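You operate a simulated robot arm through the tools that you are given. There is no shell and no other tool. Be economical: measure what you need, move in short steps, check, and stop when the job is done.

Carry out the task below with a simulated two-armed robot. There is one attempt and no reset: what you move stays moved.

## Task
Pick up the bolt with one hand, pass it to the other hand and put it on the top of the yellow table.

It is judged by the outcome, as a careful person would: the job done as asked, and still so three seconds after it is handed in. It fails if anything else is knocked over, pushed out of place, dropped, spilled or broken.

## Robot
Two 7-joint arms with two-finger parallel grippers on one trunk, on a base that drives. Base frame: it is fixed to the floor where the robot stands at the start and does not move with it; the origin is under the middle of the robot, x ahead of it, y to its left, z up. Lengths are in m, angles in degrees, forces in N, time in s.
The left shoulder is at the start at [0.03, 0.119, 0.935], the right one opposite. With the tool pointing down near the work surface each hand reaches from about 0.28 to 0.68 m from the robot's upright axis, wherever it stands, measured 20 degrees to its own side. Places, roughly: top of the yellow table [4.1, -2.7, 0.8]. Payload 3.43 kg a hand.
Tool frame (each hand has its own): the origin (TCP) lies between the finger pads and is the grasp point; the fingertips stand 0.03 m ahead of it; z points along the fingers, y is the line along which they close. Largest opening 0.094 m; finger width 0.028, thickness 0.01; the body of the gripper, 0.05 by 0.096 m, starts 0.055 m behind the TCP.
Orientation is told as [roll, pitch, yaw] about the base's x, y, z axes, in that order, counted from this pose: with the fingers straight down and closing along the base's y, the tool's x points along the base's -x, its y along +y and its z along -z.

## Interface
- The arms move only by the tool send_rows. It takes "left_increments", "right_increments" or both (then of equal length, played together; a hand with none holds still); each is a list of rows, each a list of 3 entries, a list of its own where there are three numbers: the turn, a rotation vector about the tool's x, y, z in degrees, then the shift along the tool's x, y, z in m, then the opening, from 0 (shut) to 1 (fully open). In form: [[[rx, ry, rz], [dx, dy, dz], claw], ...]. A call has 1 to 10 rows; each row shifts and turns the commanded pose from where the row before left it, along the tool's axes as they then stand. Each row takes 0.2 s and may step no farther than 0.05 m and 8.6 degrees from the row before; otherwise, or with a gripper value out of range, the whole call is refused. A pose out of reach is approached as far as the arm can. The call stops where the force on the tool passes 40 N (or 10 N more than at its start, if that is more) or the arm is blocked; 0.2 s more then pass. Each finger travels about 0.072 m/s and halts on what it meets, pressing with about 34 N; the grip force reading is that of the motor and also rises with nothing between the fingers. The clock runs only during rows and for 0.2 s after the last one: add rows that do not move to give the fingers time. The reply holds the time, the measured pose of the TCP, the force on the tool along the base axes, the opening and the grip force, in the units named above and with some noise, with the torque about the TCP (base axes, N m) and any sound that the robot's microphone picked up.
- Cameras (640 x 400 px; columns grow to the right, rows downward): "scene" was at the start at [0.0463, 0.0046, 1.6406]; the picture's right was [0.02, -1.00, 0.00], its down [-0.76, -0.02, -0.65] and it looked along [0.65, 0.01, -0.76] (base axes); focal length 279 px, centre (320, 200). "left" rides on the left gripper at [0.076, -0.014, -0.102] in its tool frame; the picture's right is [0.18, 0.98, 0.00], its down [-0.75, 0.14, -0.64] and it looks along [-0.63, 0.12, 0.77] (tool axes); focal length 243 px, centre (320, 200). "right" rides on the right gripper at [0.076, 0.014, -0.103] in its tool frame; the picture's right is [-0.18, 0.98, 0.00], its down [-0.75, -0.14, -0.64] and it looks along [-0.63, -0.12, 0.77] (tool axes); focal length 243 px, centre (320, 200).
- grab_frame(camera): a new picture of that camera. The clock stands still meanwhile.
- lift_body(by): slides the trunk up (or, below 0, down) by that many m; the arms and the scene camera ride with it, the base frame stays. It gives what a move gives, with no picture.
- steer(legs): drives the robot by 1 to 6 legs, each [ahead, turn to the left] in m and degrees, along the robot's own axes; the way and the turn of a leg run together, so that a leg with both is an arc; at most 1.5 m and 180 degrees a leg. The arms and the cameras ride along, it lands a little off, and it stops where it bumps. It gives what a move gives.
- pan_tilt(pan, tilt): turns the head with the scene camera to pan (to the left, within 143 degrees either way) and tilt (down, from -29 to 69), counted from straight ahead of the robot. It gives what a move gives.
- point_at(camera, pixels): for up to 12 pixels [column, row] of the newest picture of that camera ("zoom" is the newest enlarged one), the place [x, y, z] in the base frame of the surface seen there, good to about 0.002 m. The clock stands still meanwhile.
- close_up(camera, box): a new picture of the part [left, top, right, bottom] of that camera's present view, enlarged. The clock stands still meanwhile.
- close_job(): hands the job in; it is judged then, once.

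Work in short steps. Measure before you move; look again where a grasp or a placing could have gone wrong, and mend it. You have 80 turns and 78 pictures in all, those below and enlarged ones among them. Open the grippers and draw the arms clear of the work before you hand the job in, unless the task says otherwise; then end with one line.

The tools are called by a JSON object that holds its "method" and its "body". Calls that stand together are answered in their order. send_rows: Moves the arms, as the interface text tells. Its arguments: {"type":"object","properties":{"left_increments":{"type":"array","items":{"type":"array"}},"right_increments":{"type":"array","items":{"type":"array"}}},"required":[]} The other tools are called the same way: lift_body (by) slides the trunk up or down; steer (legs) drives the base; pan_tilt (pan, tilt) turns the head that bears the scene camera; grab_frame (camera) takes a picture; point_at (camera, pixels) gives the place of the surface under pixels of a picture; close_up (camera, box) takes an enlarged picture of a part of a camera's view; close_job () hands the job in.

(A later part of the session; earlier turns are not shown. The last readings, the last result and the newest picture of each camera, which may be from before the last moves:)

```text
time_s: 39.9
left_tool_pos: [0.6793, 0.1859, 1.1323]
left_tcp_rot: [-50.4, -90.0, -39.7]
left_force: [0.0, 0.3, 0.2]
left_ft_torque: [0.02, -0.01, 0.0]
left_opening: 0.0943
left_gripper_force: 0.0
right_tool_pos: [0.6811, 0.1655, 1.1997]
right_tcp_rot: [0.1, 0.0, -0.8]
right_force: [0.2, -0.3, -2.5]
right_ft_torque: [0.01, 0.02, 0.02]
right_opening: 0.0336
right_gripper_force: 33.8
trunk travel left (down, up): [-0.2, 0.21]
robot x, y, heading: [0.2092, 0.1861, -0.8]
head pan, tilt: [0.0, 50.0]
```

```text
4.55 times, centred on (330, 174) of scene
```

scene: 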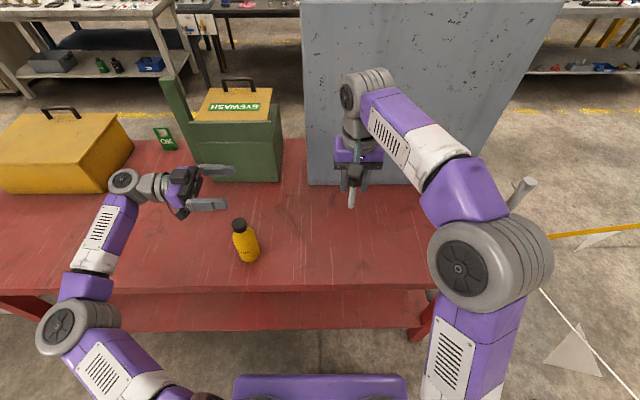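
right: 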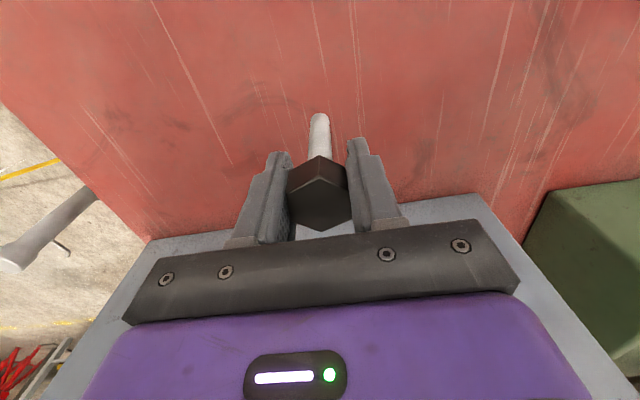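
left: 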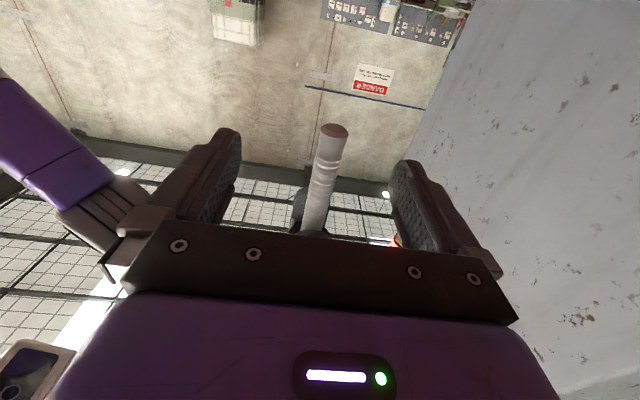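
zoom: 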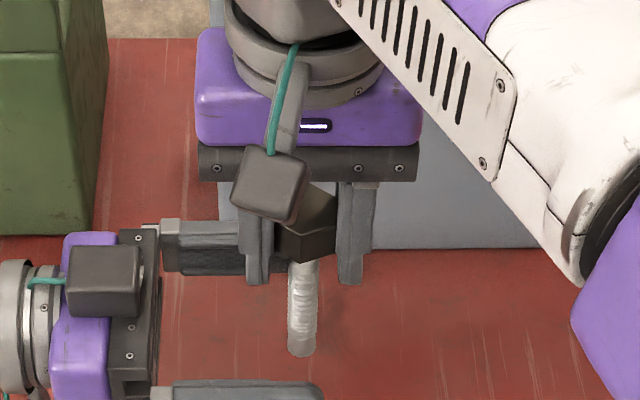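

The shaft lies between the left fingers, near the tips. I close the left hand.

{"method": "send_rows", "body": {"left_increments": [[[0, 0, 0], [0, 0, 0], 0.5], [[0, 0, 0], [0, 0, 0], 0.3], [[0, 0, 0], [0, 0, 0], 0.15], [[0, 0, 0], [0, 0, 0], 0], [[0, 0, 0], [0, 0, 0], 0], [[0, 0, 0], [0, 0, 0], 0]]}}

{"method": "grab_frame", "body": {"camera": "left"}}

{"method": "close_up", "body": {"camera": "scene", "box": [260, 130, 400, 218]}}

```text
time_s: 41.3
left_tool_pos: [0.6803, 0.1866, 1.1335]
left_tcp_rot: [-123.3, -90.0, 33.6]
left_force: [21.2, -1.9, 0.2]
left_ft_torque: [0.13, 0.99, 0.53]
left_opening: 0.0147
left_gripper_force: 34.1
right_tool_pos: [0.6804, 0.1662, 1.2004]
right_tcp_rot: [0.1, 0.2, -0.7]
right_force: [-21.8, 3.1, -1.2]
right_ft_torque: [0.07, 0.4, -0.09]
right_opening: 0.0338
right_gripper_force: 34.1
trunk travel left (down, up): [-0.2, 0.21]
robot x, y, heading: [0.2097, 0.1843, -0.8]
head pan, tilt: [0.0, 50.0]
```

```text
46 pictures are left
```

left: 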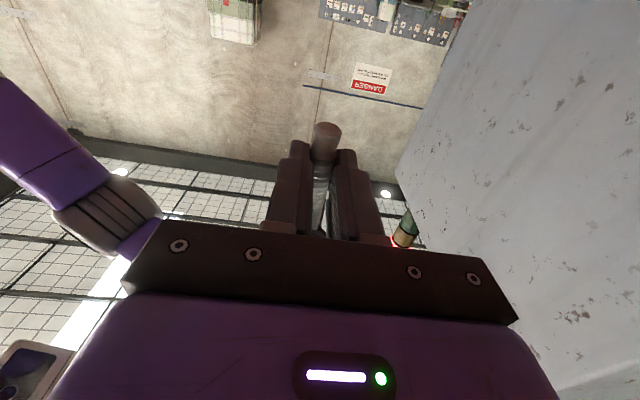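

```text
4.55 times, centred on (330, 174) of scene
```

zoom: 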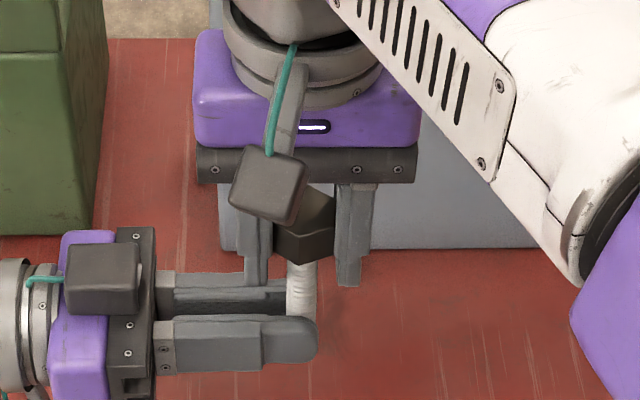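

The left hand grips the shaft (opening 0.0147, 34 N). I ease the internal 21 N side load a little and then open the right hand partway.

{"method": "send_rows", "body": {"right_increments": [[[0, 0, 0], [0.0015, 0, 0], 0], [[0, 0, 0], [0, 0, 0], 0]]}}

{"method": "send_rows", "body": {"right_increments": [[[0, 0, 0], [0, 0, 0], 0.45], [[0, 0, 0], [0, 0, 0], 0.6], [[0, 0, 0], [0, 0, 0], 0.6], [[0, 0, 0], [0, 0, 0], 0.6]]}}

{"method": "close_up", "body": {"camera": "scene", "box": [260, 130, 400, 218]}}

```text
time_s: 41.9
left_tool_pos: [0.6808, 0.1865, 1.1329]
left_tcp_rot: [-135.0, -89.9, 45.3]
left_force: [20.1, -3.4, 0.1]
left_ft_torque: [0.04, 0.97, 0.52]
left_opening: 0.0146
left_gripper_force: 34.2
right_tool_pos: [0.6796, 0.165, 1.1995]
right_tcp_rot: [0.0, 0.1, -0.8]
right_force: [-21.0, 3.4, -0.3]
right_ft_torque: [0.23, 0.36, -0.08]
right_opening: 0.0338
right_gripper_force: 34.2
trunk travel left (down, up): [-0.2, 0.21]
robot x, y, heading: [0.2113, 0.1905, -0.7]
head pan, tilt: [0.0, 50.0]
```

```text
time_s: 42.9
left_tool_pos: [0.6789, 0.1847, 1.1345]
left_tcp_rot: [13.1, -90.0, -103.1]
left_force: [-0.6, -0.6, -0.7]
left_ft_torque: [0.05, -0.03, 0.01]
left_opening: 0.0144
left_gripper_force: 34.1
right_tool_pos: [0.6809, 0.1637, 1.198]
right_tcp_rot: [0.0, 0.0, -0.9]
right_force: [0.1, 0.8, 0.3]
right_ft_torque: [0.01, 0.01, -0.01]
right_opening: 0.0563
right_gripper_force: 0.1
trunk travel left (down, up): [-0.2, 0.21]
robot x, y, heading: [0.2051, 0.1814, -0.8]
head pan, tilt: [0.0, 50.0]
```

```text
4.55 times, centred on (330, 174) of scene
```

zoom: 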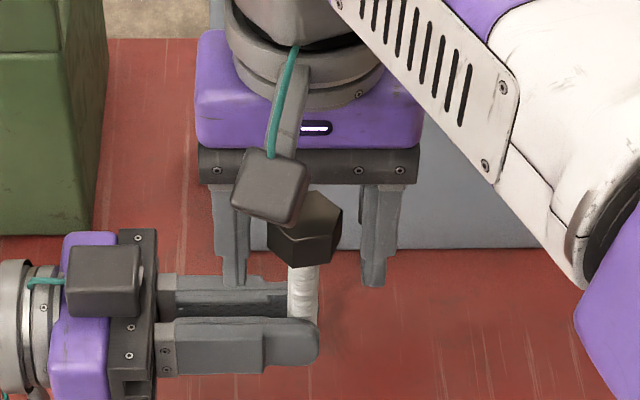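

The bolt is now in the left hand only, and the right hand is free. I raise the right hand clear.

{"method": "send_rows", "body": {"right_increments": [[[0, 0, 0], [0, 0, -0.03], 0.6], [[0, 0, 0], [0, 0, -0.04], 0.6], [[0, 0, 0], [0, 0, -0.03], 0.6], [[0, 0, 0], [0.03, -0.03, 0], 0.6], [[0, 0, 0], [0.03, -0.03, 0], 0.6], [[0, 0, 0], [0.03, -0.03, 0], 0.6], [[0, 0, 0], [0.03, -0.03, 0], 0.6], [[0, 0, 0], [0.02, -0.02, 0], 0.6], [[0, 0, 0], [0, 0, 0.03], 0.6], [[0, 0, 0], [0, 0, 0.03], 0.6]]}}

{"method": "send_rows", "body": {"left_increments": [[[0, 0, 0], [0, 0, -0.03], 0], [[0, 0, 0], [0, 0, -0.04], 0], [[0, 0, 0], [0, 0, -0.04], 0], [[0, 0, 0], [0, 0, -0.04], 0], [[0, 0, 0], [0, 0, -0.04], 0], [[0, 8.2, 0], [0, 0, 0], 0], [[0, 8.2, 0], [0, 0, 0], 0], [[0, 8.2, 0], [0, 0, 0], 0], [[0, 8.2, 0], [0, 0, 0], 0], [[0, 8.2, 0], [0, 0, 0], 0]]}}

{"method": "send_rows", "body": {"left_increments": [[[0, 8.2, 0], [0, 0, 0], 0], [[0, 8.2, 0], [0, 0, 0], 0], [[0, 8.2, 0], [0, 0, 0], 0], [[0, 8.2, 0], [0, 0, 0], 0], [[0, 8.2, 0], [0, 0, 0], 0], [[0, 8, 0], [0, 0, -0.01], 0], [[0, 0, 0], [0, 0, -0.02], 0], [[0, 0, 0], [0, 0, 0], 0]]}}

{"method": "grab_frame", "body": {"camera": "left"}}

{"method": "grab_frame", "body": {"camera": "scene"}}

```text
time_s: 45.1
left_tool_pos: [0.6782, 0.1852, 1.1328]
left_tcp_rot: [13.8, -90.0, -103.7]
left_force: [0.1, 0.2, 0.2]
left_ft_torque: [0.08, 0.02, -0.01]
left_opening: 0.0143
left_gripper_force: 33.7
right_tool_pos: [0.5383, 0.026, 1.2189]
right_tcp_rot: [0.0, -0.1, -0.9]
right_force: [0.2, -0.3, -0.6]
right_ft_torque: [-0.01, -0.01, 0.02]
right_opening: 0.0566
right_gripper_force: 0.0
right hand out of reach, approached as far as the arm can: row 3
trunk travel left (down, up): [-0.2, 0.21]
robot x, y, heading: [0.2108, 0.1836, -1.0]
head pan, tilt: [0.0, 50.0]
```

```text
time_s: 47.3
left_tool_pos: [0.6781, 0.3756, 1.1338]
left_tcp_rot: [-0.1, -48.9, -90.0]
left_force: [0.4, -0.1, -0.4]
left_ft_torque: [0.13, 0.0, 0.02]
left_opening: 0.0143
left_gripper_force: 34.1
right_tool_pos: [0.5371, 0.0259, 1.2197]
right_tcp_rot: [0.0, 0.0, -0.9]
right_force: [-0.8, 0.0, 0.4]
right_ft_torque: [0.03, -0.01, -0.03]
right_opening: 0.0565
right_gripper_force: 0.0
trunk travel left (down, up): [-0.2, 0.21]
robot x, y, heading: [0.2116, 0.186, -0.6]
head pan, tilt: [0.0, 50.0]
```

```text
time_s: 49.1
left_tool_pos: [0.6459, 0.4223, 1.1586]
left_tcp_rot: [0.0, 0.1, -90.0]
left_force: [-0.3, -0.9, -1.0]
left_ft_torque: [0.08, 0.0, -0.01]
left_opening: 0.0142
left_gripper_force: 33.9
left hand out of reach, approached as far as the arm can: row 4, 6
right_tool_pos: [0.5387, 0.0276, 1.2195]
right_tcp_rot: [0.0, -0.1, -0.9]
right_force: [0.1, -0.3, -0.1]
right_ft_torque: [-0.01, -0.05, -0.04]
right_opening: 0.0563
right_gripper_force: 0.0
trunk travel left (down, up): [-0.2, 0.21]
robot x, y, heading: [0.2123, 0.1837, -0.9]
head pan, tilt: [0.0, 50.0]
```

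```text
43 pictures are left
```

left: 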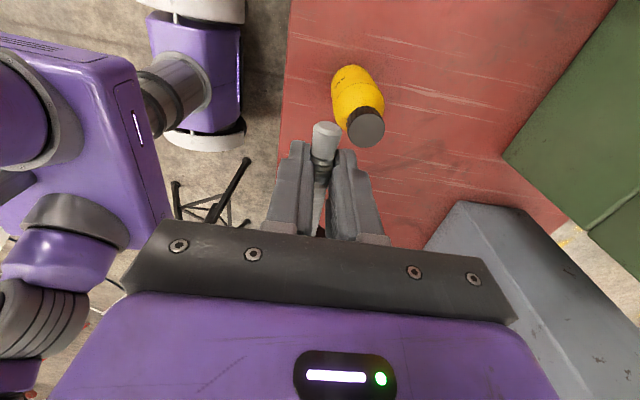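

```text
42 pictures are left
```

scene: 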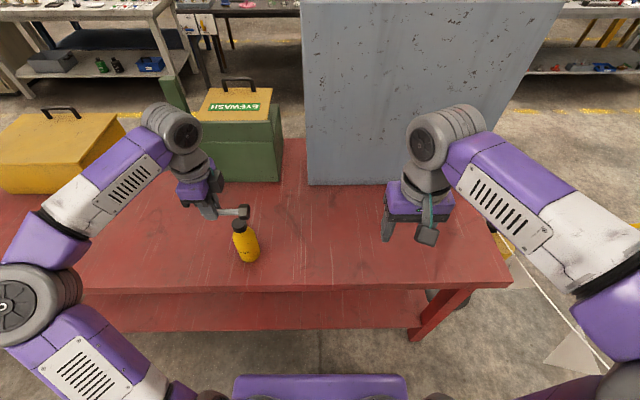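

The bolt is secure, lying crosswise in the left hand. I rotate the left hand back to yaw 0 and pull it in for driving.

{"method": "send_rows", "body": {"left_increments": [[[0, 0, -8.2], [0, 0, 0], 0], [[0, 0, -8.2], [0, 0, 0], 0], [[0, 0, -8.2], [0, 0, 0], 0], [[0, 0, -8.2], [0, 0, 0], 0], [[0, 0, -8.2], [0, 0, 0], 0], [[0, 0, -8.2], [0, 0, 0], 0], [[0, 0, -8.2], [0, 0, 0], 0], [[0, 0, -8.2], [0, 0, 0], 0], [[0, 0, -8.2], [0, 0, 0], 0], [[0, 0, -8.2], [0, 0, 0], 0]]}}

{"method": "send_rows", "body": {"left_increments": [[[0, 0, -8], [0, 0, 0], 0], [[0, 0, 0], [0.03, 0, -0.01], 0], [[0, 0, 0], [0.03, 0, -0.01], 0], [[0, 0, 0], [0.02, -0.02, -0.01], 0], [[0, 0, 0], [0, -0.02, 0], 0], [[0, 0, 0], [0, 0, 0], 0]]}}

{"method": "pan_tilt", "body": {"pan": 75, "tilt": 35}}

{"method": "grab_frame", "body": {"camera": "scene"}}

```text
time_s: 51.3
left_tool_pos: [0.6461, 0.4229, 1.159]
left_tcp_rot: [0.0, 0.1, -7.9]
left_force: [-0.1, -0.4, -0.3]
left_ft_torque: [0.01, 0.1, -0.02]
left_opening: 0.0143
left_gripper_force: 33.9
right_tool_pos: [0.5389, 0.0263, 1.219]
right_tcp_rot: [-0.1, 0.0, -0.9]
right_force: [0.3, -0.9, -0.1]
right_ft_torque: [-0.01, -0.02, -0.01]
right_opening: 0.0564
right_gripper_force: 0.0
trunk travel left (down, up): [-0.2, 0.21]
robot x, y, heading: [0.2101, 0.1854, -0.9]
head pan, tilt: [0.0, 50.0]
```

```text
time_s: 52.7
left_tool_pos: [0.5656, 0.3815, 1.1903]
left_tcp_rot: [-0.1, 0.0, 0.0]
left_force: [0.6, 0.4, -0.1]
left_ft_torque: [-0.01, 0.08, 0.01]
left_opening: 0.0145
left_gripper_force: 34.4
right_tool_pos: [0.5399, 0.0271, 1.218]
right_tcp_rot: [-0.1, 0.1, -0.8]
right_force: [0.6, 0.3, -0.5]
right_ft_torque: [-0.03, 0.02, 0.02]
right_opening: 0.0563
right_gripper_force: 0.0
trunk travel left (down, up): [-0.2, 0.21]
robot x, y, heading: [0.2086, 0.189, -0.7]
head pan, tilt: [0.0, 50.0]
```

```text
time_s: 54.1
left_tool_pos: [0.5652, 0.3819, 1.1903]
left_tcp_rot: [0.0, 0.0, 0.0]
left_force: [0.0, 0.6, -0.1]
left_ft_torque: [0.01, 0.11, 0.01]
left_opening: 0.0141
left_gripper_force: 34.2
right_tool_pos: [0.5382, 0.0268, 1.2193]
right_tcp_rot: [0.0, 0.1, -0.9]
right_force: [0.0, 0.8, -1.1]
right_ft_torque: [-0.03, -0.02, 0.0]
right_opening: 0.0561
right_gripper_force: 0.1
trunk travel left (down, up): [-0.2, 0.21]
robot x, y, heading: [0.2097, 0.1872, -0.9]
head pan, tilt: [75.0, 35.0]
```

```text
41 pictures are left
```

scene: 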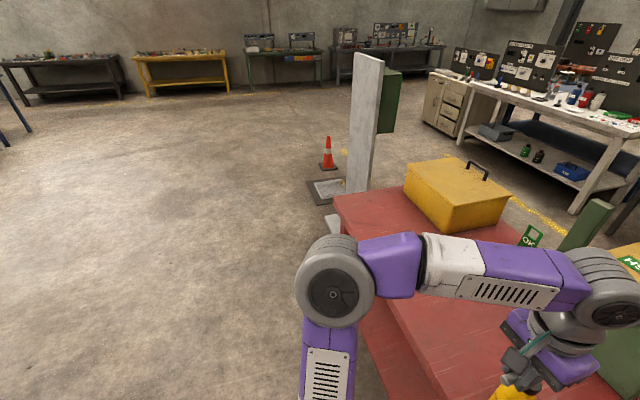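

I measure the elbow, boxes, panel, mat and cone for the route plan.

{"method": "point_at", "body": {"camera": "scene", "pixels": [[335, 290], [300, 290], [410, 205], [455, 165], [440, 220], [355, 150], [333, 225], [308, 183], [326, 205], [329, 165], [345, 180], [440, 150]]}}

```text
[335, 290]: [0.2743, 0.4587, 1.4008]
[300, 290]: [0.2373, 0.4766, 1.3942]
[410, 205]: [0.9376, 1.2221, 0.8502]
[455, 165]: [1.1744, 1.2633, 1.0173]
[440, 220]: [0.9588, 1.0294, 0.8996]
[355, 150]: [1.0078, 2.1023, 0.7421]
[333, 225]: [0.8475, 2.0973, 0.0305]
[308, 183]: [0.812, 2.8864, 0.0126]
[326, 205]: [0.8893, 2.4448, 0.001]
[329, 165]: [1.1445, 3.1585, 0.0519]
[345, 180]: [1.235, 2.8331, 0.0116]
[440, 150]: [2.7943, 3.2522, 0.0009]
```

The floor to the left is clear. I drive along y, around the outside of the cone at (1.14, 3.16), and end up facing into the aisle behind the red table.

{"method": "steer", "body": {"legs": [[0, 94], [1.5, 0], [1.5, 0], [0, -61], [1.3, 0], [0, -53]]}}

{"method": "pan_tilt", "body": {"pan": -20, "tilt": 25}}

{"method": "grab_frame", "body": {"camera": "scene"}}

{"method": "pan_tilt", "body": {"pan": -80, "tilt": 30}}

{"method": "grab_frame", "body": {"camera": "scene"}}

```text
time_s: 83.8
left_tool_pos: [1.4601, 3.9328, 1.1904]
left_tcp_rot: [0.1, 0.1, -19.7]
left_force: [0.2, -1.2, -0.4]
left_ft_torque: [0.03, 0.08, 0.02]
left_opening: 0.014
left_gripper_force: 34.3
right_tool_pos: [1.3143, 3.608, 1.2189]
right_tcp_rot: [0.0, 0.1, -20.6]
right_force: [0.1, 0.1, 0.4]
right_ft_torque: [0.01, 0.0, -0.02]
right_opening: 0.0565
right_gripper_force: 0.1
trunk travel left (down, up): [-0.2, 0.21]
robot x, y, heading: [1.0588, 3.8698, -20.5]
head pan, tilt: [75.0, 35.0]
```

```text
time_s: 85.5
left_tool_pos: [1.4605, 3.9333, 1.1904]
left_tcp_rot: [-0.1, 0.0, -19.7]
left_force: [0.4, 0.4, 0.7]
left_ft_torque: [0.04, 0.05, 0.03]
left_opening: 0.0142
left_gripper_force: 34.1
right_tool_pos: [1.3135, 3.6096, 1.2198]
right_tcp_rot: [0.1, -0.1, -20.6]
right_force: [0.6, 0.2, -0.3]
right_ft_torque: [-0.04, 0.01, -0.01]
right_opening: 0.0566
right_gripper_force: 0.0
trunk travel left (down, up): [-0.2, 0.21]
robot x, y, heading: [1.0607, 3.8717, -20.4]
head pan, tilt: [-20.0, 25.0]
```

```text
40 pictures are left
```

scene: 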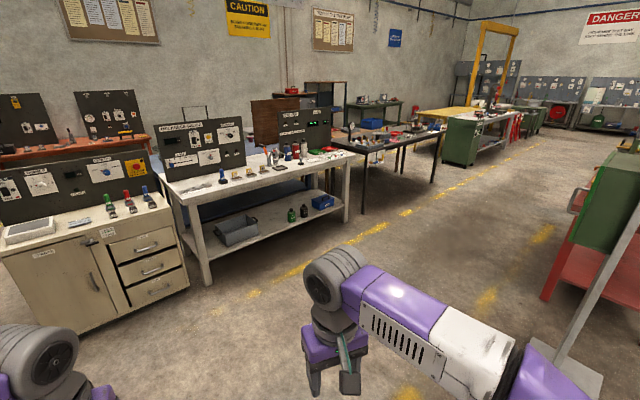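

```text
time_s: 86.8
left_tool_pos: [1.4613, 3.9332, 1.1909]
left_tcp_rot: [0.1, 0.0, -19.7]
left_force: [0.3, 0.4, 0.2]
left_ft_torque: [0.02, 0.15, 0.0]
left_opening: 0.0144
left_gripper_force: 33.7
right_tool_pos: [1.3134, 3.6086, 1.2181]
right_tcp_rot: [0.0, -0.1, -20.6]
right_force: [-0.3, 0.3, -0.7]
right_ft_torque: [-0.02, 0.0, -0.01]
right_opening: 0.0565
right_gripper_force: 0.0
trunk travel left (down, up): [-0.2, 0.21]
robot x, y, heading: [1.0598, 3.8696, -20.5]
head pan, tilt: [-80.0, 30.0]
```

```text
39 pictures are left
```

scene: 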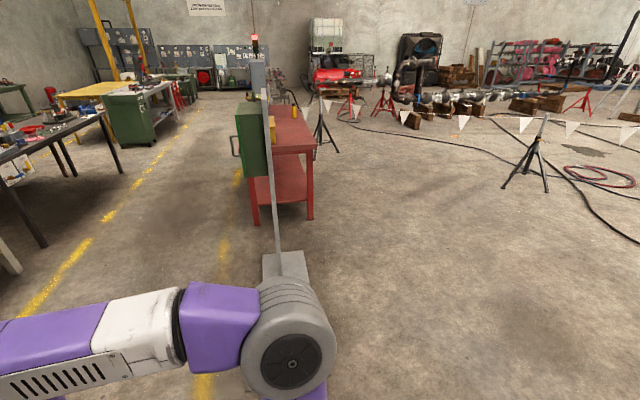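

The aisle with yellow floor lines leads straight to the yellow table. I measure the aisle bounds.

{"method": "point_at", "body": {"camera": "scene", "pixels": [[75, 270], [150, 170], [222, 250], [245, 215], [120, 172], [155, 140], [252, 222], [100, 92], [108, 95], [133, 100], [42, 245], [180, 105]]}}

{"method": "pan_tilt", "body": {"pan": -45, "tilt": 15}}

{"method": "close_up", "body": {"camera": "scene", "box": [160, 100, 400, 250]}}

```text
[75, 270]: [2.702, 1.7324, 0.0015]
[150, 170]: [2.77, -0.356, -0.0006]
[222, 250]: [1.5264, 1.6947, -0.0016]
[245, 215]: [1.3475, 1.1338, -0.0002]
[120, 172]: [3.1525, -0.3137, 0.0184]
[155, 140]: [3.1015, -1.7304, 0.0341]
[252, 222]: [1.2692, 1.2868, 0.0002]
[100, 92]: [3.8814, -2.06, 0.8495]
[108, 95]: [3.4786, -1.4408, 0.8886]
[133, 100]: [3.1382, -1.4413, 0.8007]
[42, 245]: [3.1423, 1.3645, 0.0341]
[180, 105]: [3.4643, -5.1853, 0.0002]
```

```text
time_s: 87.8
left_tool_pos: [1.4611, 3.9337, 1.1893]
left_tcp_rot: [0.0, 0.1, -19.7]
left_force: [-0.7, -0.3, -0.3]
left_ft_torque: [0.01, 0.08, -0.02]
left_opening: 0.0143
left_gripper_force: 33.9
right_tool_pos: [1.3137, 3.6093, 1.2185]
right_tcp_rot: [0.0, 0.0, -20.5]
right_force: [0.3, -0.6, -0.4]
right_ft_torque: [-0.02, 0.01, -0.02]
right_opening: 0.0564
right_gripper_force: 0.1
trunk travel left (down, up): [-0.2, 0.21]
robot x, y, heading: [1.0594, 3.8711, -20.7]
head pan, tilt: [-45.0, 15.0]
```

```text
2.67 times, centred on (280, 175) of scene
```

zoom: 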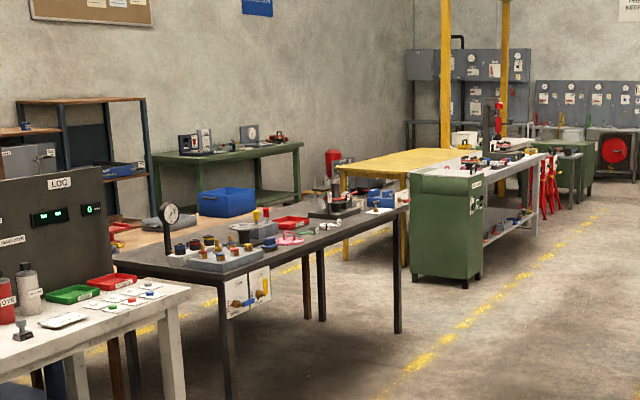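

The aisle runs between x 1.3 and 3.1, and there's a gap at y −0.31..−1.44 giving access to the yellow table. I drive down the aisle.

{"method": "steer", "body": {"legs": [[1.15, 0], [0, -69.5], [1.4, 0], [1.4, 0]]}}

{"method": "pan_tilt", "body": {"pan": 30, "tilt": 25}}

{"method": "grab_frame", "body": {"camera": "scene"}}

```text
time_s: 109.9
left_tool_pos: [2.3298, 0.3193, 1.1906]
left_tcp_rot: [0.0, 0.0, -88.9]
left_force: [0.0, 0.1, -0.5]
left_ft_torque: [0.11, 0.02, 0.01]
left_opening: 0.0141
left_gripper_force: 34.1
right_tool_pos: [1.9741, 0.3395, 1.2194]
right_tcp_rot: [0.0, -0.1, -89.7]
right_force: [0.3, 0.7, 0.1]
right_ft_torque: [-0.01, -0.02, 0.0]
right_opening: 0.0564
right_gripper_force: 0.1
trunk travel left (down, up): [-0.2, 0.21]
robot x, y, heading: [2.1256, 0.6703, -89.8]
head pan, tilt: [-45.0, 15.0]
```

```text
time_s: 111.3
left_tool_pos: [2.3299, 0.3169, 1.1914]
left_tcp_rot: [0.1, 0.0, -88.9]
left_force: [-0.3, -0.6, 0.2]
left_ft_torque: [0.09, -0.01, -0.03]
left_opening: 0.0145
left_gripper_force: 33.9
right_tool_pos: [1.9744, 0.3381, 1.2196]
right_tcp_rot: [0.0, 0.0, -89.8]
right_force: [0.3, -0.2, 0.2]
right_ft_torque: [0.03, 0.0, 0.02]
right_opening: 0.0566
right_gripper_force: 0.0
trunk travel left (down, up): [-0.2, 0.21]
robot x, y, heading: [2.1286, 0.6678, -90.0]
head pan, tilt: [30.0, 25.0]
```

```text
37 pictures are left
```

scene: 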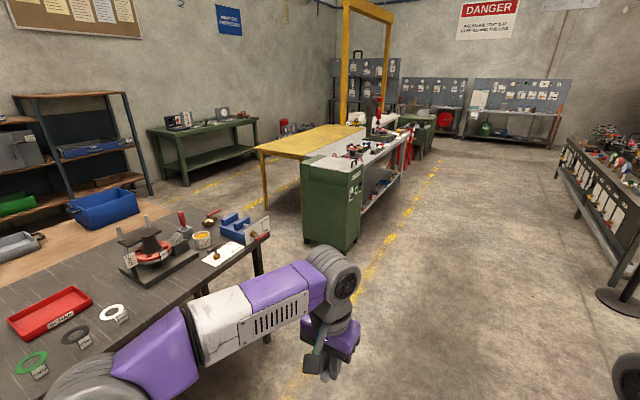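

I measure the gap and the yellow table's edges from here.

{"method": "point_at", "body": {"camera": "scene", "pixels": [[257, 150], [300, 158], [315, 125], [358, 127], [302, 165], [262, 205], [265, 262], [305, 240], [340, 250], [240, 200], [230, 175], [285, 145]]}}

```text
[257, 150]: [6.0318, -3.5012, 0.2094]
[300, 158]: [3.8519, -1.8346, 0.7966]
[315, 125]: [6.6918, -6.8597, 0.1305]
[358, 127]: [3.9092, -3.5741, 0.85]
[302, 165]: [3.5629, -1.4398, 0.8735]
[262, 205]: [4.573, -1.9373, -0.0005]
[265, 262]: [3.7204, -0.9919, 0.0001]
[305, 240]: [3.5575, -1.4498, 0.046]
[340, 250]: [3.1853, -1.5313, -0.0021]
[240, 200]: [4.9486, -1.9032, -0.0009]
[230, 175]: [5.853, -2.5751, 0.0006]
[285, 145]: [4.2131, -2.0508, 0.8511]
```

The yellow table's near edge is at y≈−1.83, x from 3.85. I drive to the gap and turn to face +x.

{"method": "steer", "body": {"legs": [[1.0, 0], [0.54, 0], [0, 90]]}}

{"method": "pan_tilt", "body": {"pan": 0, "tilt": 25}}

{"method": "grab_frame", "body": {"camera": "scene"}}

```text
time_s: 123.1
left_tool_pos: [2.4891, -0.6669, 1.1907]
left_tcp_rot: [0.0, 0.0, 1.3]
left_force: [0.2, -0.6, -0.3]
left_ft_torque: [0.02, 0.08, 0.01]
left_opening: 0.0142
left_gripper_force: 33.7
right_tool_pos: [2.4693, -1.0219, 1.2189]
right_tcp_rot: [0.0, 0.0, 0.3]
right_force: [0.7, -0.1, -0.5]
right_ft_torque: [0.0, 0.0, 0.01]
right_opening: 0.0566
right_gripper_force: 0.1
trunk travel left (down, up): [-0.2, 0.21]
robot x, y, heading: [2.1352, -0.8759, 0.4]
head pan, tilt: [30.0, 25.0]
```

```text
time_s: 124.0
left_tool_pos: [2.4895, -0.6671, 1.1883]
left_tcp_rot: [0.0, 0.0, 1.3]
left_force: [0.0, -0.4, -0.3]
left_ft_torque: [-0.03, 0.08, -0.03]
left_opening: 0.0143
left_gripper_force: 34.0
right_tool_pos: [2.4693, -1.0236, 1.2192]
right_tcp_rot: [0.1, 0.1, 0.4]
right_force: [-1.1, -1.3, -0.6]
right_ft_torque: [-0.03, 0.06, 0.0]
right_opening: 0.0566
right_gripper_force: 0.0
trunk travel left (down, up): [-0.2, 0.21]
robot x, y, heading: [2.1382, -0.8727, 0.5]
head pan, tilt: [0.0, 25.0]
```

```text
36 pictures are left
```

scene: 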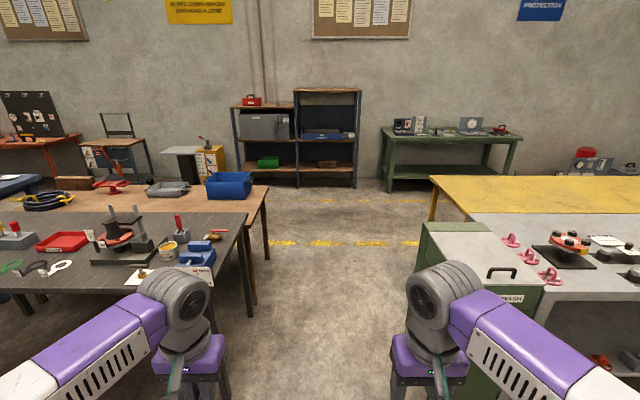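

The gap is straight ahead. I measure the corners of the tables on both sides.

{"method": "point_at", "body": {"camera": "scene", "pixels": [[252, 214], [212, 284], [266, 187], [252, 225], [435, 180], [470, 212], [424, 230], [440, 262], [560, 185], [480, 178], [600, 195], [266, 258]]}}

{"method": "close_up", "body": {"camera": "scene", "box": [400, 130, 640, 280]}}

```text
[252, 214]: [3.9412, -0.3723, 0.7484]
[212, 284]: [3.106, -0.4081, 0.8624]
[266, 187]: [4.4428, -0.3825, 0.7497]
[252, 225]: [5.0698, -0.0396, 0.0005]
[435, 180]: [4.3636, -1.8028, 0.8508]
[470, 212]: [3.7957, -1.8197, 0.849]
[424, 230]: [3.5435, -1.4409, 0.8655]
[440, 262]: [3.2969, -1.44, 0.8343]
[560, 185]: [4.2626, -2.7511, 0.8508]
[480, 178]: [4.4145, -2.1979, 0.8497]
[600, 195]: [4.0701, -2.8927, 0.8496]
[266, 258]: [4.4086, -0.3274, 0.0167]
```

```text
2.67 times, centred on (520, 205) of scene
```

zoom: 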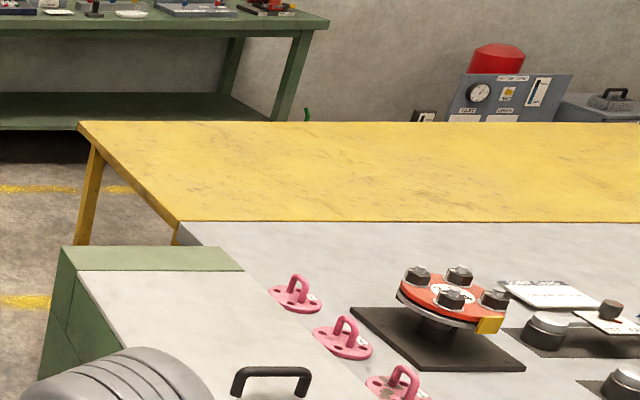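

The gap centre is y≈−0.92 and the yellow top is empty, spanning x 3.8–4.45 and beginning at y −1.80. I drive in, turn right to face the table, and advance partway.

{"method": "steer", "body": {"legs": [[1.0, -1.5], [1.0, 0], [0, -89], [0.3, 0]]}}

{"method": "pan_tilt", "body": {"pan": 0, "tilt": 50}}

{"method": "grab_frame", "body": {"camera": "scene"}}

```text
time_s: 139.4
left_tool_pos: [4.3522, -1.5692, 1.1908]
left_tcp_rot: [0.0, 0.0, -88.8]
left_force: [-0.1, 1.3, 0.3]
left_ft_torque: [0.13, -0.01, 0.04]
left_opening: 0.0143
left_gripper_force: 34.0
right_tool_pos: [3.9958, -1.5483, 1.2185]
right_tcp_rot: [0.0, 0.1, -89.7]
right_force: [0.1, -0.2, 0.4]
right_ft_torque: [0.03, 0.02, 0.02]
right_opening: 0.0561
right_gripper_force: 0.2
trunk travel left (down, up): [-0.2, 0.21]
robot x, y, heading: [4.1507, -1.2179, -89.8]
head pan, tilt: [0.0, 25.0]
```

```text
time_s: 140.3
left_tool_pos: [4.3521, -1.5688, 1.1907]
left_tcp_rot: [0.0, 0.0, -88.8]
left_force: [0.7, 0.1, -0.2]
left_ft_torque: [0.11, 0.03, 0.01]
left_opening: 0.0143
left_gripper_force: 34.3
right_tool_pos: [3.9968, -1.5474, 1.2189]
right_tcp_rot: [0.1, 0.0, -89.7]
right_force: [0.0, -0.1, -0.3]
right_ft_torque: [0.01, -0.02, -0.01]
right_opening: 0.0563
right_gripper_force: 0.1
trunk travel left (down, up): [-0.2, 0.21]
robot x, y, heading: [4.148, -1.217, -89.7]
head pan, tilt: [0.0, 50.0]
```

```text
34 pictures are left
```

scene: 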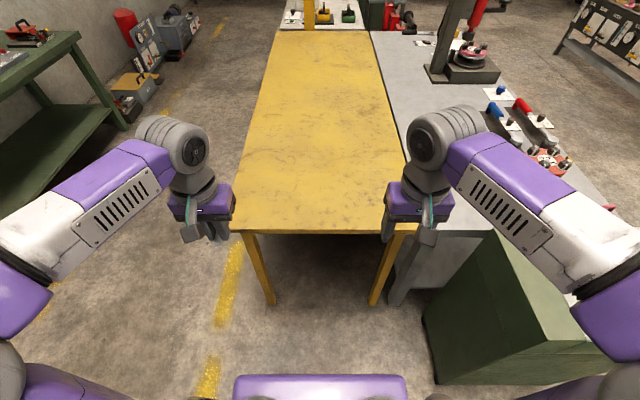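

The table is directly ahead and clear. I advance 0.22 m, keeping the same stand-off as at the red table.

{"method": "steer", "body": {"legs": [[0.22, 0]]}}

{"method": "grab_frame", "body": {"camera": "scene"}}

{"method": "grab_frame", "body": {"camera": "left"}}

```text
time_s: 142.0
left_tool_pos: [4.3544, -1.7866, 1.1897]
left_tcp_rot: [0.0, 0.0, -88.8]
left_force: [0.2, 0.2, 0.1]
left_ft_torque: [0.14, 0.03, 0.05]
left_opening: 0.0144
left_gripper_force: 33.9
right_tool_pos: [3.9969, -1.7661, 1.2197]
right_tcp_rot: [0.1, 0.0, -89.8]
right_force: [0.0, 0.1, -0.8]
right_ft_torque: [0.06, 0.0, 0.0]
right_opening: 0.0564
right_gripper_force: 0.2
trunk travel left (down, up): [-0.2, 0.21]
robot x, y, heading: [4.1529, -1.4345, -90.0]
head pan, tilt: [0.0, 50.0]
```

```text
33 pictures are left
```

scene: 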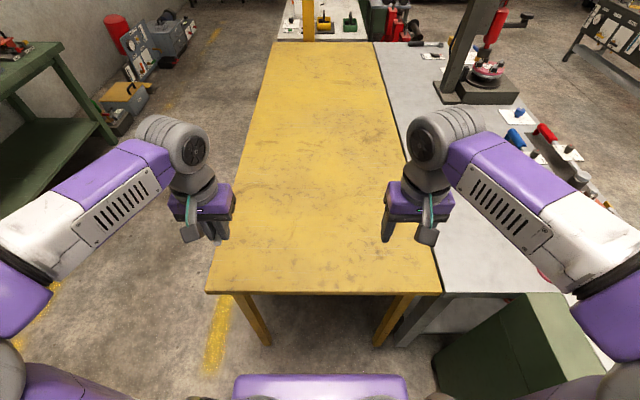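

```text
32 pictures are left
```

left: 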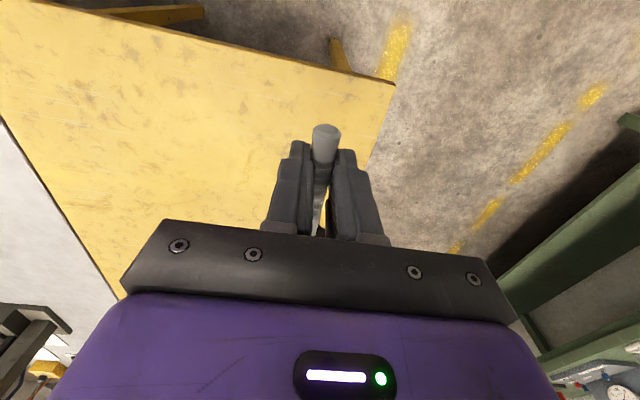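

The bolt is still held above the table. I move the left hand over the table to about (4.24, −2.02).

{"method": "send_rows", "body": {"left_increments": [[[0, 0, 0], [-0.039, -0.02, 0], 0], [[0, 0, 0], [-0.039, -0.02, 0], 0], [[0, 0, 0], [-0.039, -0.02, 0], 0], [[0, 0, 0], [-0.039, -0.02, 0], 0], [[0, 0, 0], [-0.039, -0.02, 0], 0], [[0, 0, 0], [-0.039, -0.02, 0], 0], [[0, 0, 0], [0, 0, 0.04], 0], [[0, 0, 0], [0, 0, 0.04], 0], [[0, 0, 0], [0, 0, 0.04], 0], [[0, 0, 0], [0, 0, 0.04], 0]]}}

{"method": "close_up", "body": {"camera": "scene", "box": [180, 120, 420, 270]}}

{"method": "grab_frame", "body": {"camera": "left"}}

```text
time_s: 144.2
left_tool_pos: [4.3385, -1.8138, 1.0279]
left_tcp_rot: [0.0, 0.0, -88.8]
left_force: [1.0, 0.4, -1.2]
left_ft_torque: [0.12, 0.02, 0.0]
left_opening: 0.0144
left_gripper_force: 33.8
left hand out of reach, approached as far as the arm can: row 1, 2, 3, 4, 5, 6
right_tool_pos: [3.9975, -1.7655, 1.2193]
right_tcp_rot: [0.0, 0.1, -89.7]
right_force: [0.5, 0.2, 0.7]
right_ft_torque: [-0.01, -0.02, 0.01]
right_opening: 0.0564
right_gripper_force: 0.0
trunk travel left (down, up): [-0.2, 0.21]
robot x, y, heading: [4.1485, -1.432, -89.8]
head pan, tilt: [0.0, 50.0]
```

```text
2.67 times, centred on (300, 195) of scene
```

zoom: 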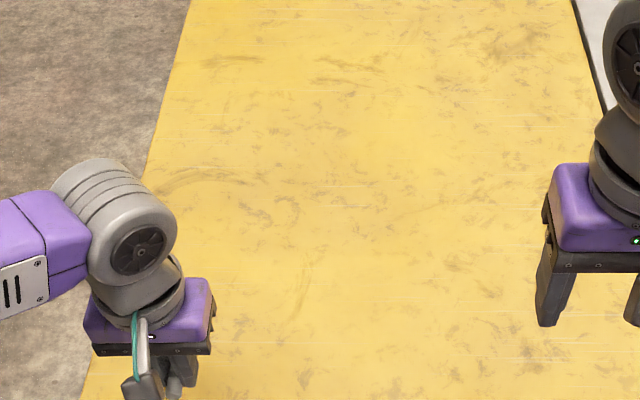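

```text
30 pictures are left
```

left: 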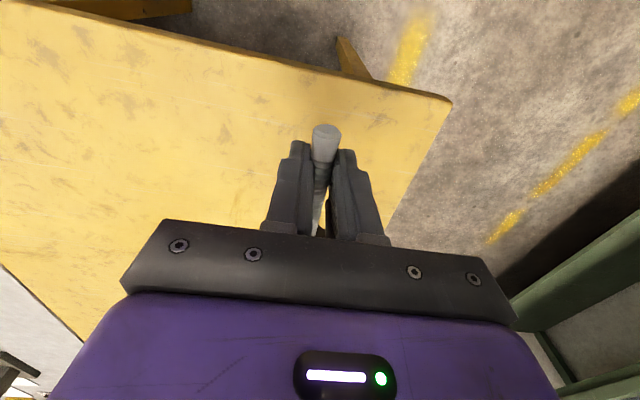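

The reach was limited up high (a twisted joint configuration); the hand is now lower at (4.338, −1.814, 1.028). I try moving forward from here.

{"method": "send_rows", "body": {"left_increments": [[[0, 0, 0], [-0.03, 0, 0], 0], [[0, 0, 0], [-0.03, 0, 0], 0], [[0, 0, 0], [-0.03, 0, 0], 0], [[0, 0, 0], [-0.03, 0, 0], 0]]}}

```text
time_s: 145.2
left_tool_pos: [4.3829, -1.8947, 1.0194]
left_tcp_rot: [0.1, 0.0, -88.7]
left_force: [0.4, -0.1, -1.0]
left_ft_torque: [0.09, 0.03, -0.01]
left_opening: 0.0144
left_gripper_force: 34.1
left hand out of reach, approached as far as the arm can: row 2, 3, 4
right_tool_pos: [3.9988, -1.7645, 1.2196]
right_tcp_rot: [-0.1, 0.0, -89.8]
right_force: [-0.1, 0.7, 0.1]
right_ft_torque: [0.0, 0.0, 0.0]
right_opening: 0.0565
right_gripper_force: 0.2
trunk travel left (down, up): [-0.2, 0.21]
robot x, y, heading: [4.1562, -1.4327, -89.6]
head pan, tilt: [0.0, 50.0]
```

The arm slid sideways along a joint limit. I turn the hand 24° to the right to unload it, then step inward.

{"method": "send_rows", "body": {"left_increments": [[[0, 0, 8], [0, 0, 0], 0], [[0, 0, 8], [0, 0, 0], 0], [[0, 0, 8], [0, 0, 0], 0]]}}

{"method": "send_rows", "body": {"left_increments": [[[0, 0, 0], [-0.02, -0.025, 0], 0], [[0, 0, 0], [-0.02, -0.025, 0], 0], [[0, 0, 0], [-0.02, -0.025, 0], 0]]}}

{"method": "grab_frame", "body": {"camera": "scene"}}

```text
time_s: 146.0
left_tool_pos: [4.3829, -1.8953, 1.0197]
left_tcp_rot: [0.0, -0.1, -113.0]
left_force: [-0.6, 0.1, 0.0]
left_ft_torque: [0.09, -0.04, -0.03]
left_opening: 0.0143
left_gripper_force: 34.5
right_tool_pos: [3.9973, -1.7645, 1.22]
right_tcp_rot: [0.0, 0.0, -89.7]
right_force: [-0.2, -0.5, -0.3]
right_ft_torque: [-0.01, -0.04, -0.01]
right_opening: 0.0564
right_gripper_force: 0.0
trunk travel left (down, up): [-0.2, 0.21]
robot x, y, heading: [4.1487, -1.4353, -89.7]
head pan, tilt: [0.0, 50.0]
```

```text
time_s: 146.8
left_tool_pos: [4.348, -1.8685, 0.9991]
left_tcp_rot: [0.1, 0.0, -112.7]
left_force: [-0.3, 0.0, -0.1]
left_ft_torque: [0.12, -0.06, -0.01]
left_opening: 0.0142
left_gripper_force: 34.7
left hand out of reach, approached as far as the arm can: row 1, 2, 3
right_tool_pos: [3.9975, -1.7638, 1.2182]
right_tcp_rot: [0.0, 0.0, -89.7]
right_force: [-0.3, -0.2, 0.2]
right_ft_torque: [0.0, -0.01, -0.02]
right_opening: 0.0563
right_gripper_force: 0.1
trunk travel left (down, up): [-0.2, 0.21]
robot x, y, heading: [4.1536, -1.4325, -89.6]
head pan, tilt: [0.0, 50.0]
```

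```text
29 pictures are left
```

scene: 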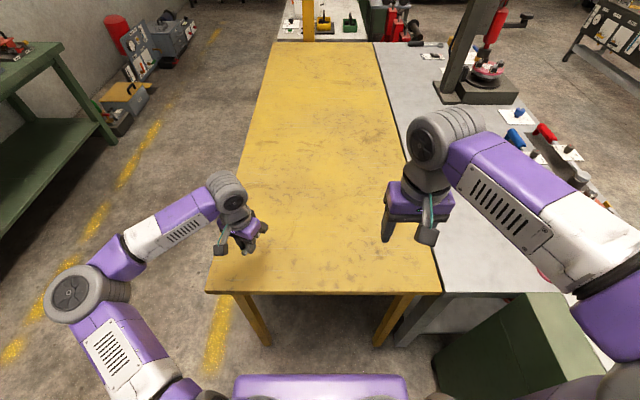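

Still limited. I try the other way: turn the hand back and past neutral by 30°, then step inward.

{"method": "send_rows", "body": {"left_increments": [[[0, 0, -8], [0, 0, 0], 0], [[0, 0, -8], [0, 0, 0], 0], [[0, 0, -8], [0, 0, 0], 0], [[0, 0, -8], [0, 0, 0], 0], [[0, 0, -8], [0, 0, 0], 0], [[0, 0, -8], [0, 0, 0], 0], [[0, 0, -8], [0, 0, 0], 0]]}}

{"method": "send_rows", "body": {"left_increments": [[[0, 0, 0], [-0.02, -0.01, 0], 0], [[0, 0, 0], [-0.02, -0.01, 0], 0], [[0, 0, 0], [-0.02, -0.01, 0], 0]]}}

```text
time_s: 148.4
left_tool_pos: [4.3478, -1.8696, 0.9977]
left_tcp_rot: [0.0, 0.0, -56.6]
left_force: [0.7, 0.2, -0.8]
left_ft_torque: [0.07, 0.03, -0.04]
left_opening: 0.014
left_gripper_force: 34.1
right_tool_pos: [3.9974, -1.765, 1.2197]
right_tcp_rot: [-0.1, 0.0, -89.7]
right_force: [-0.4, 0.2, -0.1]
right_ft_torque: [0.0, -0.02, -0.01]
right_opening: 0.0567
right_gripper_force: 0.1
trunk travel left (down, up): [-0.2, 0.21]
robot x, y, heading: [4.1498, -1.4323, -89.8]
head pan, tilt: [0.0, 50.0]
```

```text
time_s: 149.2
left_tool_pos: [4.3704, -1.8994, 0.99]
left_tcp_rot: [-0.1, 0.0, -56.7]
left_force: [0.9, 0.5, -0.9]
left_ft_torque: [0.09, 0.03, -0.01]
left_opening: 0.0141
left_gripper_force: 33.9
left hand out of reach, approached as far as the arm can: row 1, 2, 3
right_tool_pos: [3.9966, -1.764, 1.219]
right_tcp_rot: [0.0, 0.1, -89.7]
right_force: [-1.1, 1.0, 0.3]
right_ft_torque: [-0.02, -0.01, 0.0]
right_opening: 0.0565
right_gripper_force: 0.1
trunk travel left (down, up): [-0.2, 0.21]
robot x, y, heading: [4.1495, -1.4369, -89.8]
head pan, tilt: [0.0, 50.0]
```

Yaw isn't the limiter, but the hand is already over the table at (4.370, −1.899). I measure the table's left edge to see whether this spot is good enough.

{"method": "grab_frame", "body": {"camera": "scene"}}

{"method": "point_at", "body": {"camera": "scene", "pixels": [[210, 288], [216, 265], [240, 190], [250, 150], [430, 288], [300, 270], [320, 288]]}}

{"method": "grab_frame", "body": {"camera": "left"}}

```text
28 pictures are left
```

scene: 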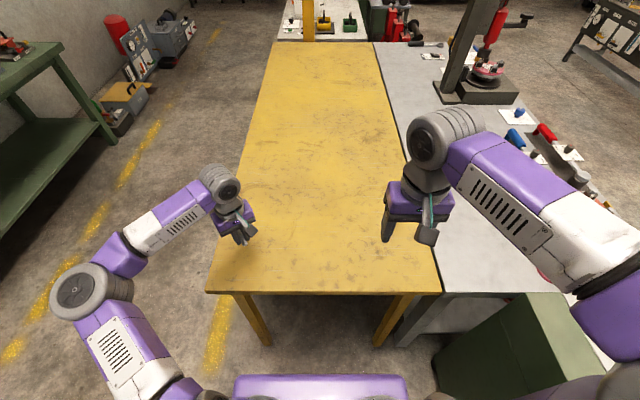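

```text
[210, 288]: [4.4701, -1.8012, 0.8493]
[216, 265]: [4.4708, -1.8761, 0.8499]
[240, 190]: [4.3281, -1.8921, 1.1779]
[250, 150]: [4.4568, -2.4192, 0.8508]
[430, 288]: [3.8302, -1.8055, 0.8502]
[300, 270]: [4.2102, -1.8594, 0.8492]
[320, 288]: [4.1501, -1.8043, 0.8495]
```

```text
27 pictures are left
```

left: 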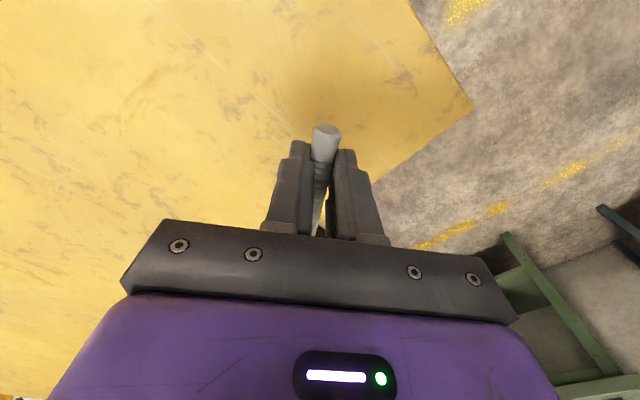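

The table edge is x=4.47, so the hand is 0.1 m inside. Turning the base 12° to the right carries the hand farther in, to ~(4.27, −1.935), and I turn the hand so the head points away from the edge.

{"method": "steer", "body": {"legs": [[0, -12]]}}

{"method": "send_rows", "body": {"left_increments": [[[0, 0, 8], [0, 0, 0], 0], [[0, 0, 8], [0, 0, 0], 0], [[0, 0, 8], [0, 0, 0], 0], [[0, 0, 0], [0, 0, 0.03], 0], [[0, 0, 0], [0, 0, 0.03], 0], [[0, 0, 0], [0, 0, 0.015], 0]]}}

{"method": "grab_frame", "body": {"camera": "scene"}}

{"method": "grab_frame", "body": {"camera": "left"}}

```text
time_s: 150.4
left_tool_pos: [4.2687, -1.9348, 0.9917]
left_tcp_rot: [0.0, 0.0, -69.0]
left_force: [0.6, 0.8, -0.6]
left_ft_torque: [0.09, 0.0, -0.01]
left_opening: 0.0141
left_gripper_force: 34.0
right_tool_pos: [3.9298, -1.725, 1.2202]
right_tcp_rot: [-0.1, 0.0, -101.8]
right_force: [0.9, -0.4, -0.7]
right_ft_torque: [-0.04, -0.04, 0.01]
right_opening: 0.0562
right_gripper_force: 0.0
trunk travel left (down, up): [-0.2, 0.21]
robot x, y, heading: [4.1517, -1.4312, -101.9]
head pan, tilt: [0.0, 50.0]
```

```text
time_s: 151.8
left_tool_pos: [4.2686, -1.935, 0.9154]
left_tcp_rot: [0.0, -0.1, -92.8]
left_force: [-0.2, -0.9, 0.2]
left_ft_torque: [0.12, -0.04, 0.02]
left_opening: 0.0144
left_gripper_force: 34.1
right_tool_pos: [3.9317, -1.7256, 1.2193]
right_tcp_rot: [0.0, 0.0, -101.9]
right_force: [-0.2, 0.0, 0.3]
right_ft_torque: [0.01, 0.01, -0.02]
right_opening: 0.0564
right_gripper_force: 0.0
trunk travel left (down, up): [-0.2, 0.21]
robot x, y, heading: [4.1513, -1.4314, -101.9]
head pan, tilt: [0.0, 50.0]
```

```text
26 pictures are left
```

scene: 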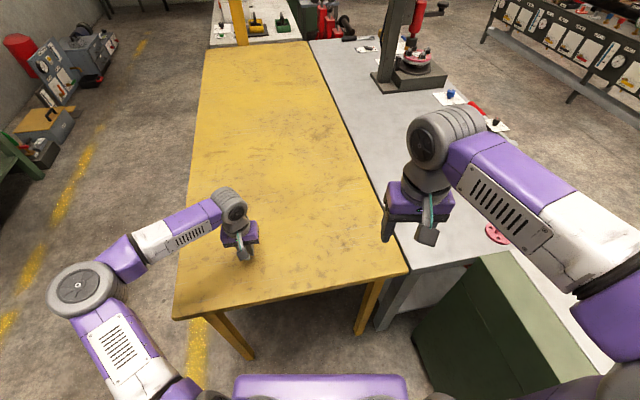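

```text
25 pictures are left
```

left: 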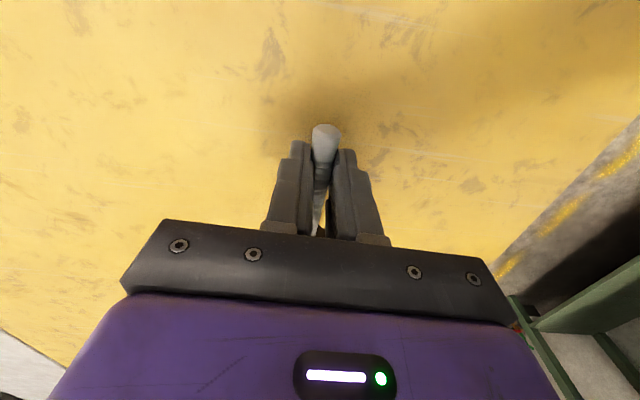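

The hand is at (4.269, −1.935, 0.915), well over the table. I lower in small steps until there's a contact force (expected near z 0.888).

{"method": "send_rows", "body": {"left_increments": [[[0, 0, 0], [0, 0, 0.01], 0], [[0, 0, 0], [0, 0, 0.007], 0], [[0, 0, 0], [0, 0, 0.004], 0], [[0, 0, 0], [0, 0, 0], 0]]}}

{"method": "send_rows", "body": {"left_increments": [[[0, 0, 0], [0, 0, 0.003], 0], [[0, 0, 0], [0, 0, 0], 0]]}}

```text
time_s: 152.8
left_tool_pos: [4.2697, -1.9346, 0.8957]
left_tcp_rot: [0.0, -0.1, -92.9]
left_force: [0.4, 0.0, 0.8]
left_ft_torque: [0.08, 0.02, 0.0]
left_opening: 0.0143
left_gripper_force: 33.5
right_tool_pos: [3.9312, -1.7261, 1.2189]
right_tcp_rot: [0.0, 0.0, -101.8]
right_force: [-0.4, 0.6, -0.3]
right_ft_torque: [0.02, 0.01, -0.03]
right_opening: 0.0565
right_gripper_force: 0.0
trunk travel left (down, up): [-0.2, 0.21]
robot x, y, heading: [4.1548, -1.4353, -101.7]
head pan, tilt: [0.0, 50.0]
```

```text
time_s: 153.4
left_tool_pos: [4.2691, -1.9349, 0.8917]
left_tcp_rot: [-0.1, 0.1, -92.9]
left_force: [-0.1, -1.0, 0.4]
left_ft_torque: [0.11, 0.03, -0.02]
left_opening: 0.0143
left_gripper_force: 34.1
right_tool_pos: [3.9312, -1.7257, 1.2195]
right_tcp_rot: [0.1, 0.0, -101.7]
right_force: [-0.1, -0.1, 0.0]
right_ft_torque: [0.0, -0.01, 0.0]
right_opening: 0.0563
right_gripper_force: 0.1
trunk travel left (down, up): [-0.2, 0.21]
robot x, y, heading: [4.1506, -1.437, -101.9]
head pan, tilt: [0.0, 50.0]
```

No contact yet; I lower a few more millimetres in 2 mm steps.

{"method": "send_rows", "body": {"left_increments": [[[0, 0, 0], [0, 0, 0.002], 0], [[0, 0, 0], [0, 0, 0.002], 0], [[0, 0, 0], [0, 0, 0], 0]]}}

{"method": "close_up", "body": {"camera": "scene", "box": [190, 210, 310, 285]}}

```text
time_s: 154.2
left_tool_pos: [4.2684, -1.9352, 0.89]
left_tcp_rot: [0.0, -0.2, -92.9]
left_force: [2.5, 1.1, 11.2]
left_ft_torque: [-1.0, -0.04, 0.11]
left_opening: 0.0144
left_gripper_force: 33.9
right_tool_pos: [3.9305, -1.7244, 1.22]
right_tcp_rot: [0.0, -0.1, -101.8]
right_force: [0.0, -0.2, -0.3]
right_ft_torque: [0.01, -0.02, -0.04]
right_opening: 0.0568
right_gripper_force: 0.0
trunk travel left (down, up): [-0.2, 0.21]
robot x, y, heading: [4.1514, -1.4345, -101.9]
head pan, tilt: [0.0, 50.0]
```

```text
5.33 times, centred on (250, 248) of scene
```

zoom: 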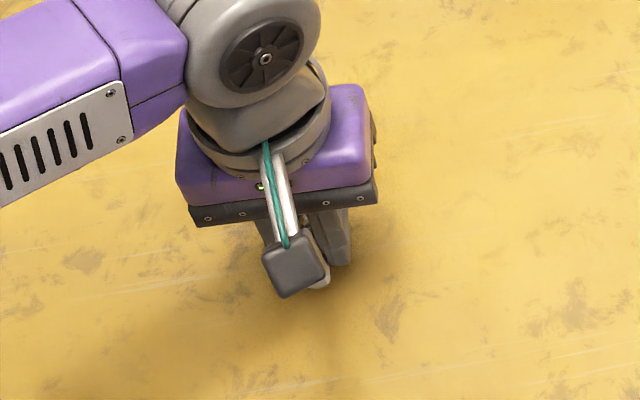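

The head touches the table (11 N up at z 0.890). I ease up 1 mm and open the left hand gently.

{"method": "send_rows", "body": {"left_increments": [[[0, 0, 0], [0, 0, -0.001], 0], [[0, 0, 0], [0, 0, 0], 0.2], [[0, 0, 0], [0, 0, 0], 0.3], [[0, 0, 0], [0, 0, 0], 0.5], [[0, 0, 0], [0, 0, 0], 0.5], [[0, 0, 0], [0, 0, 0], 0.5]]}}

{"method": "grab_frame", "body": {"camera": "left"}}

```text
time_s: 155.6
left_tool_pos: [4.2686, -1.9356, 0.8905]
left_tcp_rot: [0.0, 0.0, -92.9]
left_force: [-0.1, 0.0, 0.6]
left_ft_torque: [0.03, 0.01, -0.01]
left_opening: 0.047
left_gripper_force: 0.1
right_tool_pos: [3.9321, -1.7254, 1.2195]
right_tcp_rot: [-0.1, 0.1, -101.7]
right_force: [0.2, -1.1, 0.1]
right_ft_torque: [0.01, 0.02, -0.01]
right_opening: 0.0562
right_gripper_force: 0.0
trunk travel left (down, up): [-0.2, 0.21]
robot x, y, heading: [4.1488, -1.4352, -101.9]
head pan, tilt: [0.0, 50.0]
```

```text
23 pictures are left
```

left: 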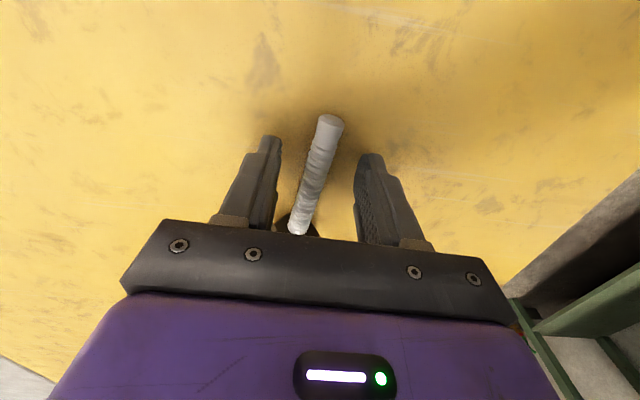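

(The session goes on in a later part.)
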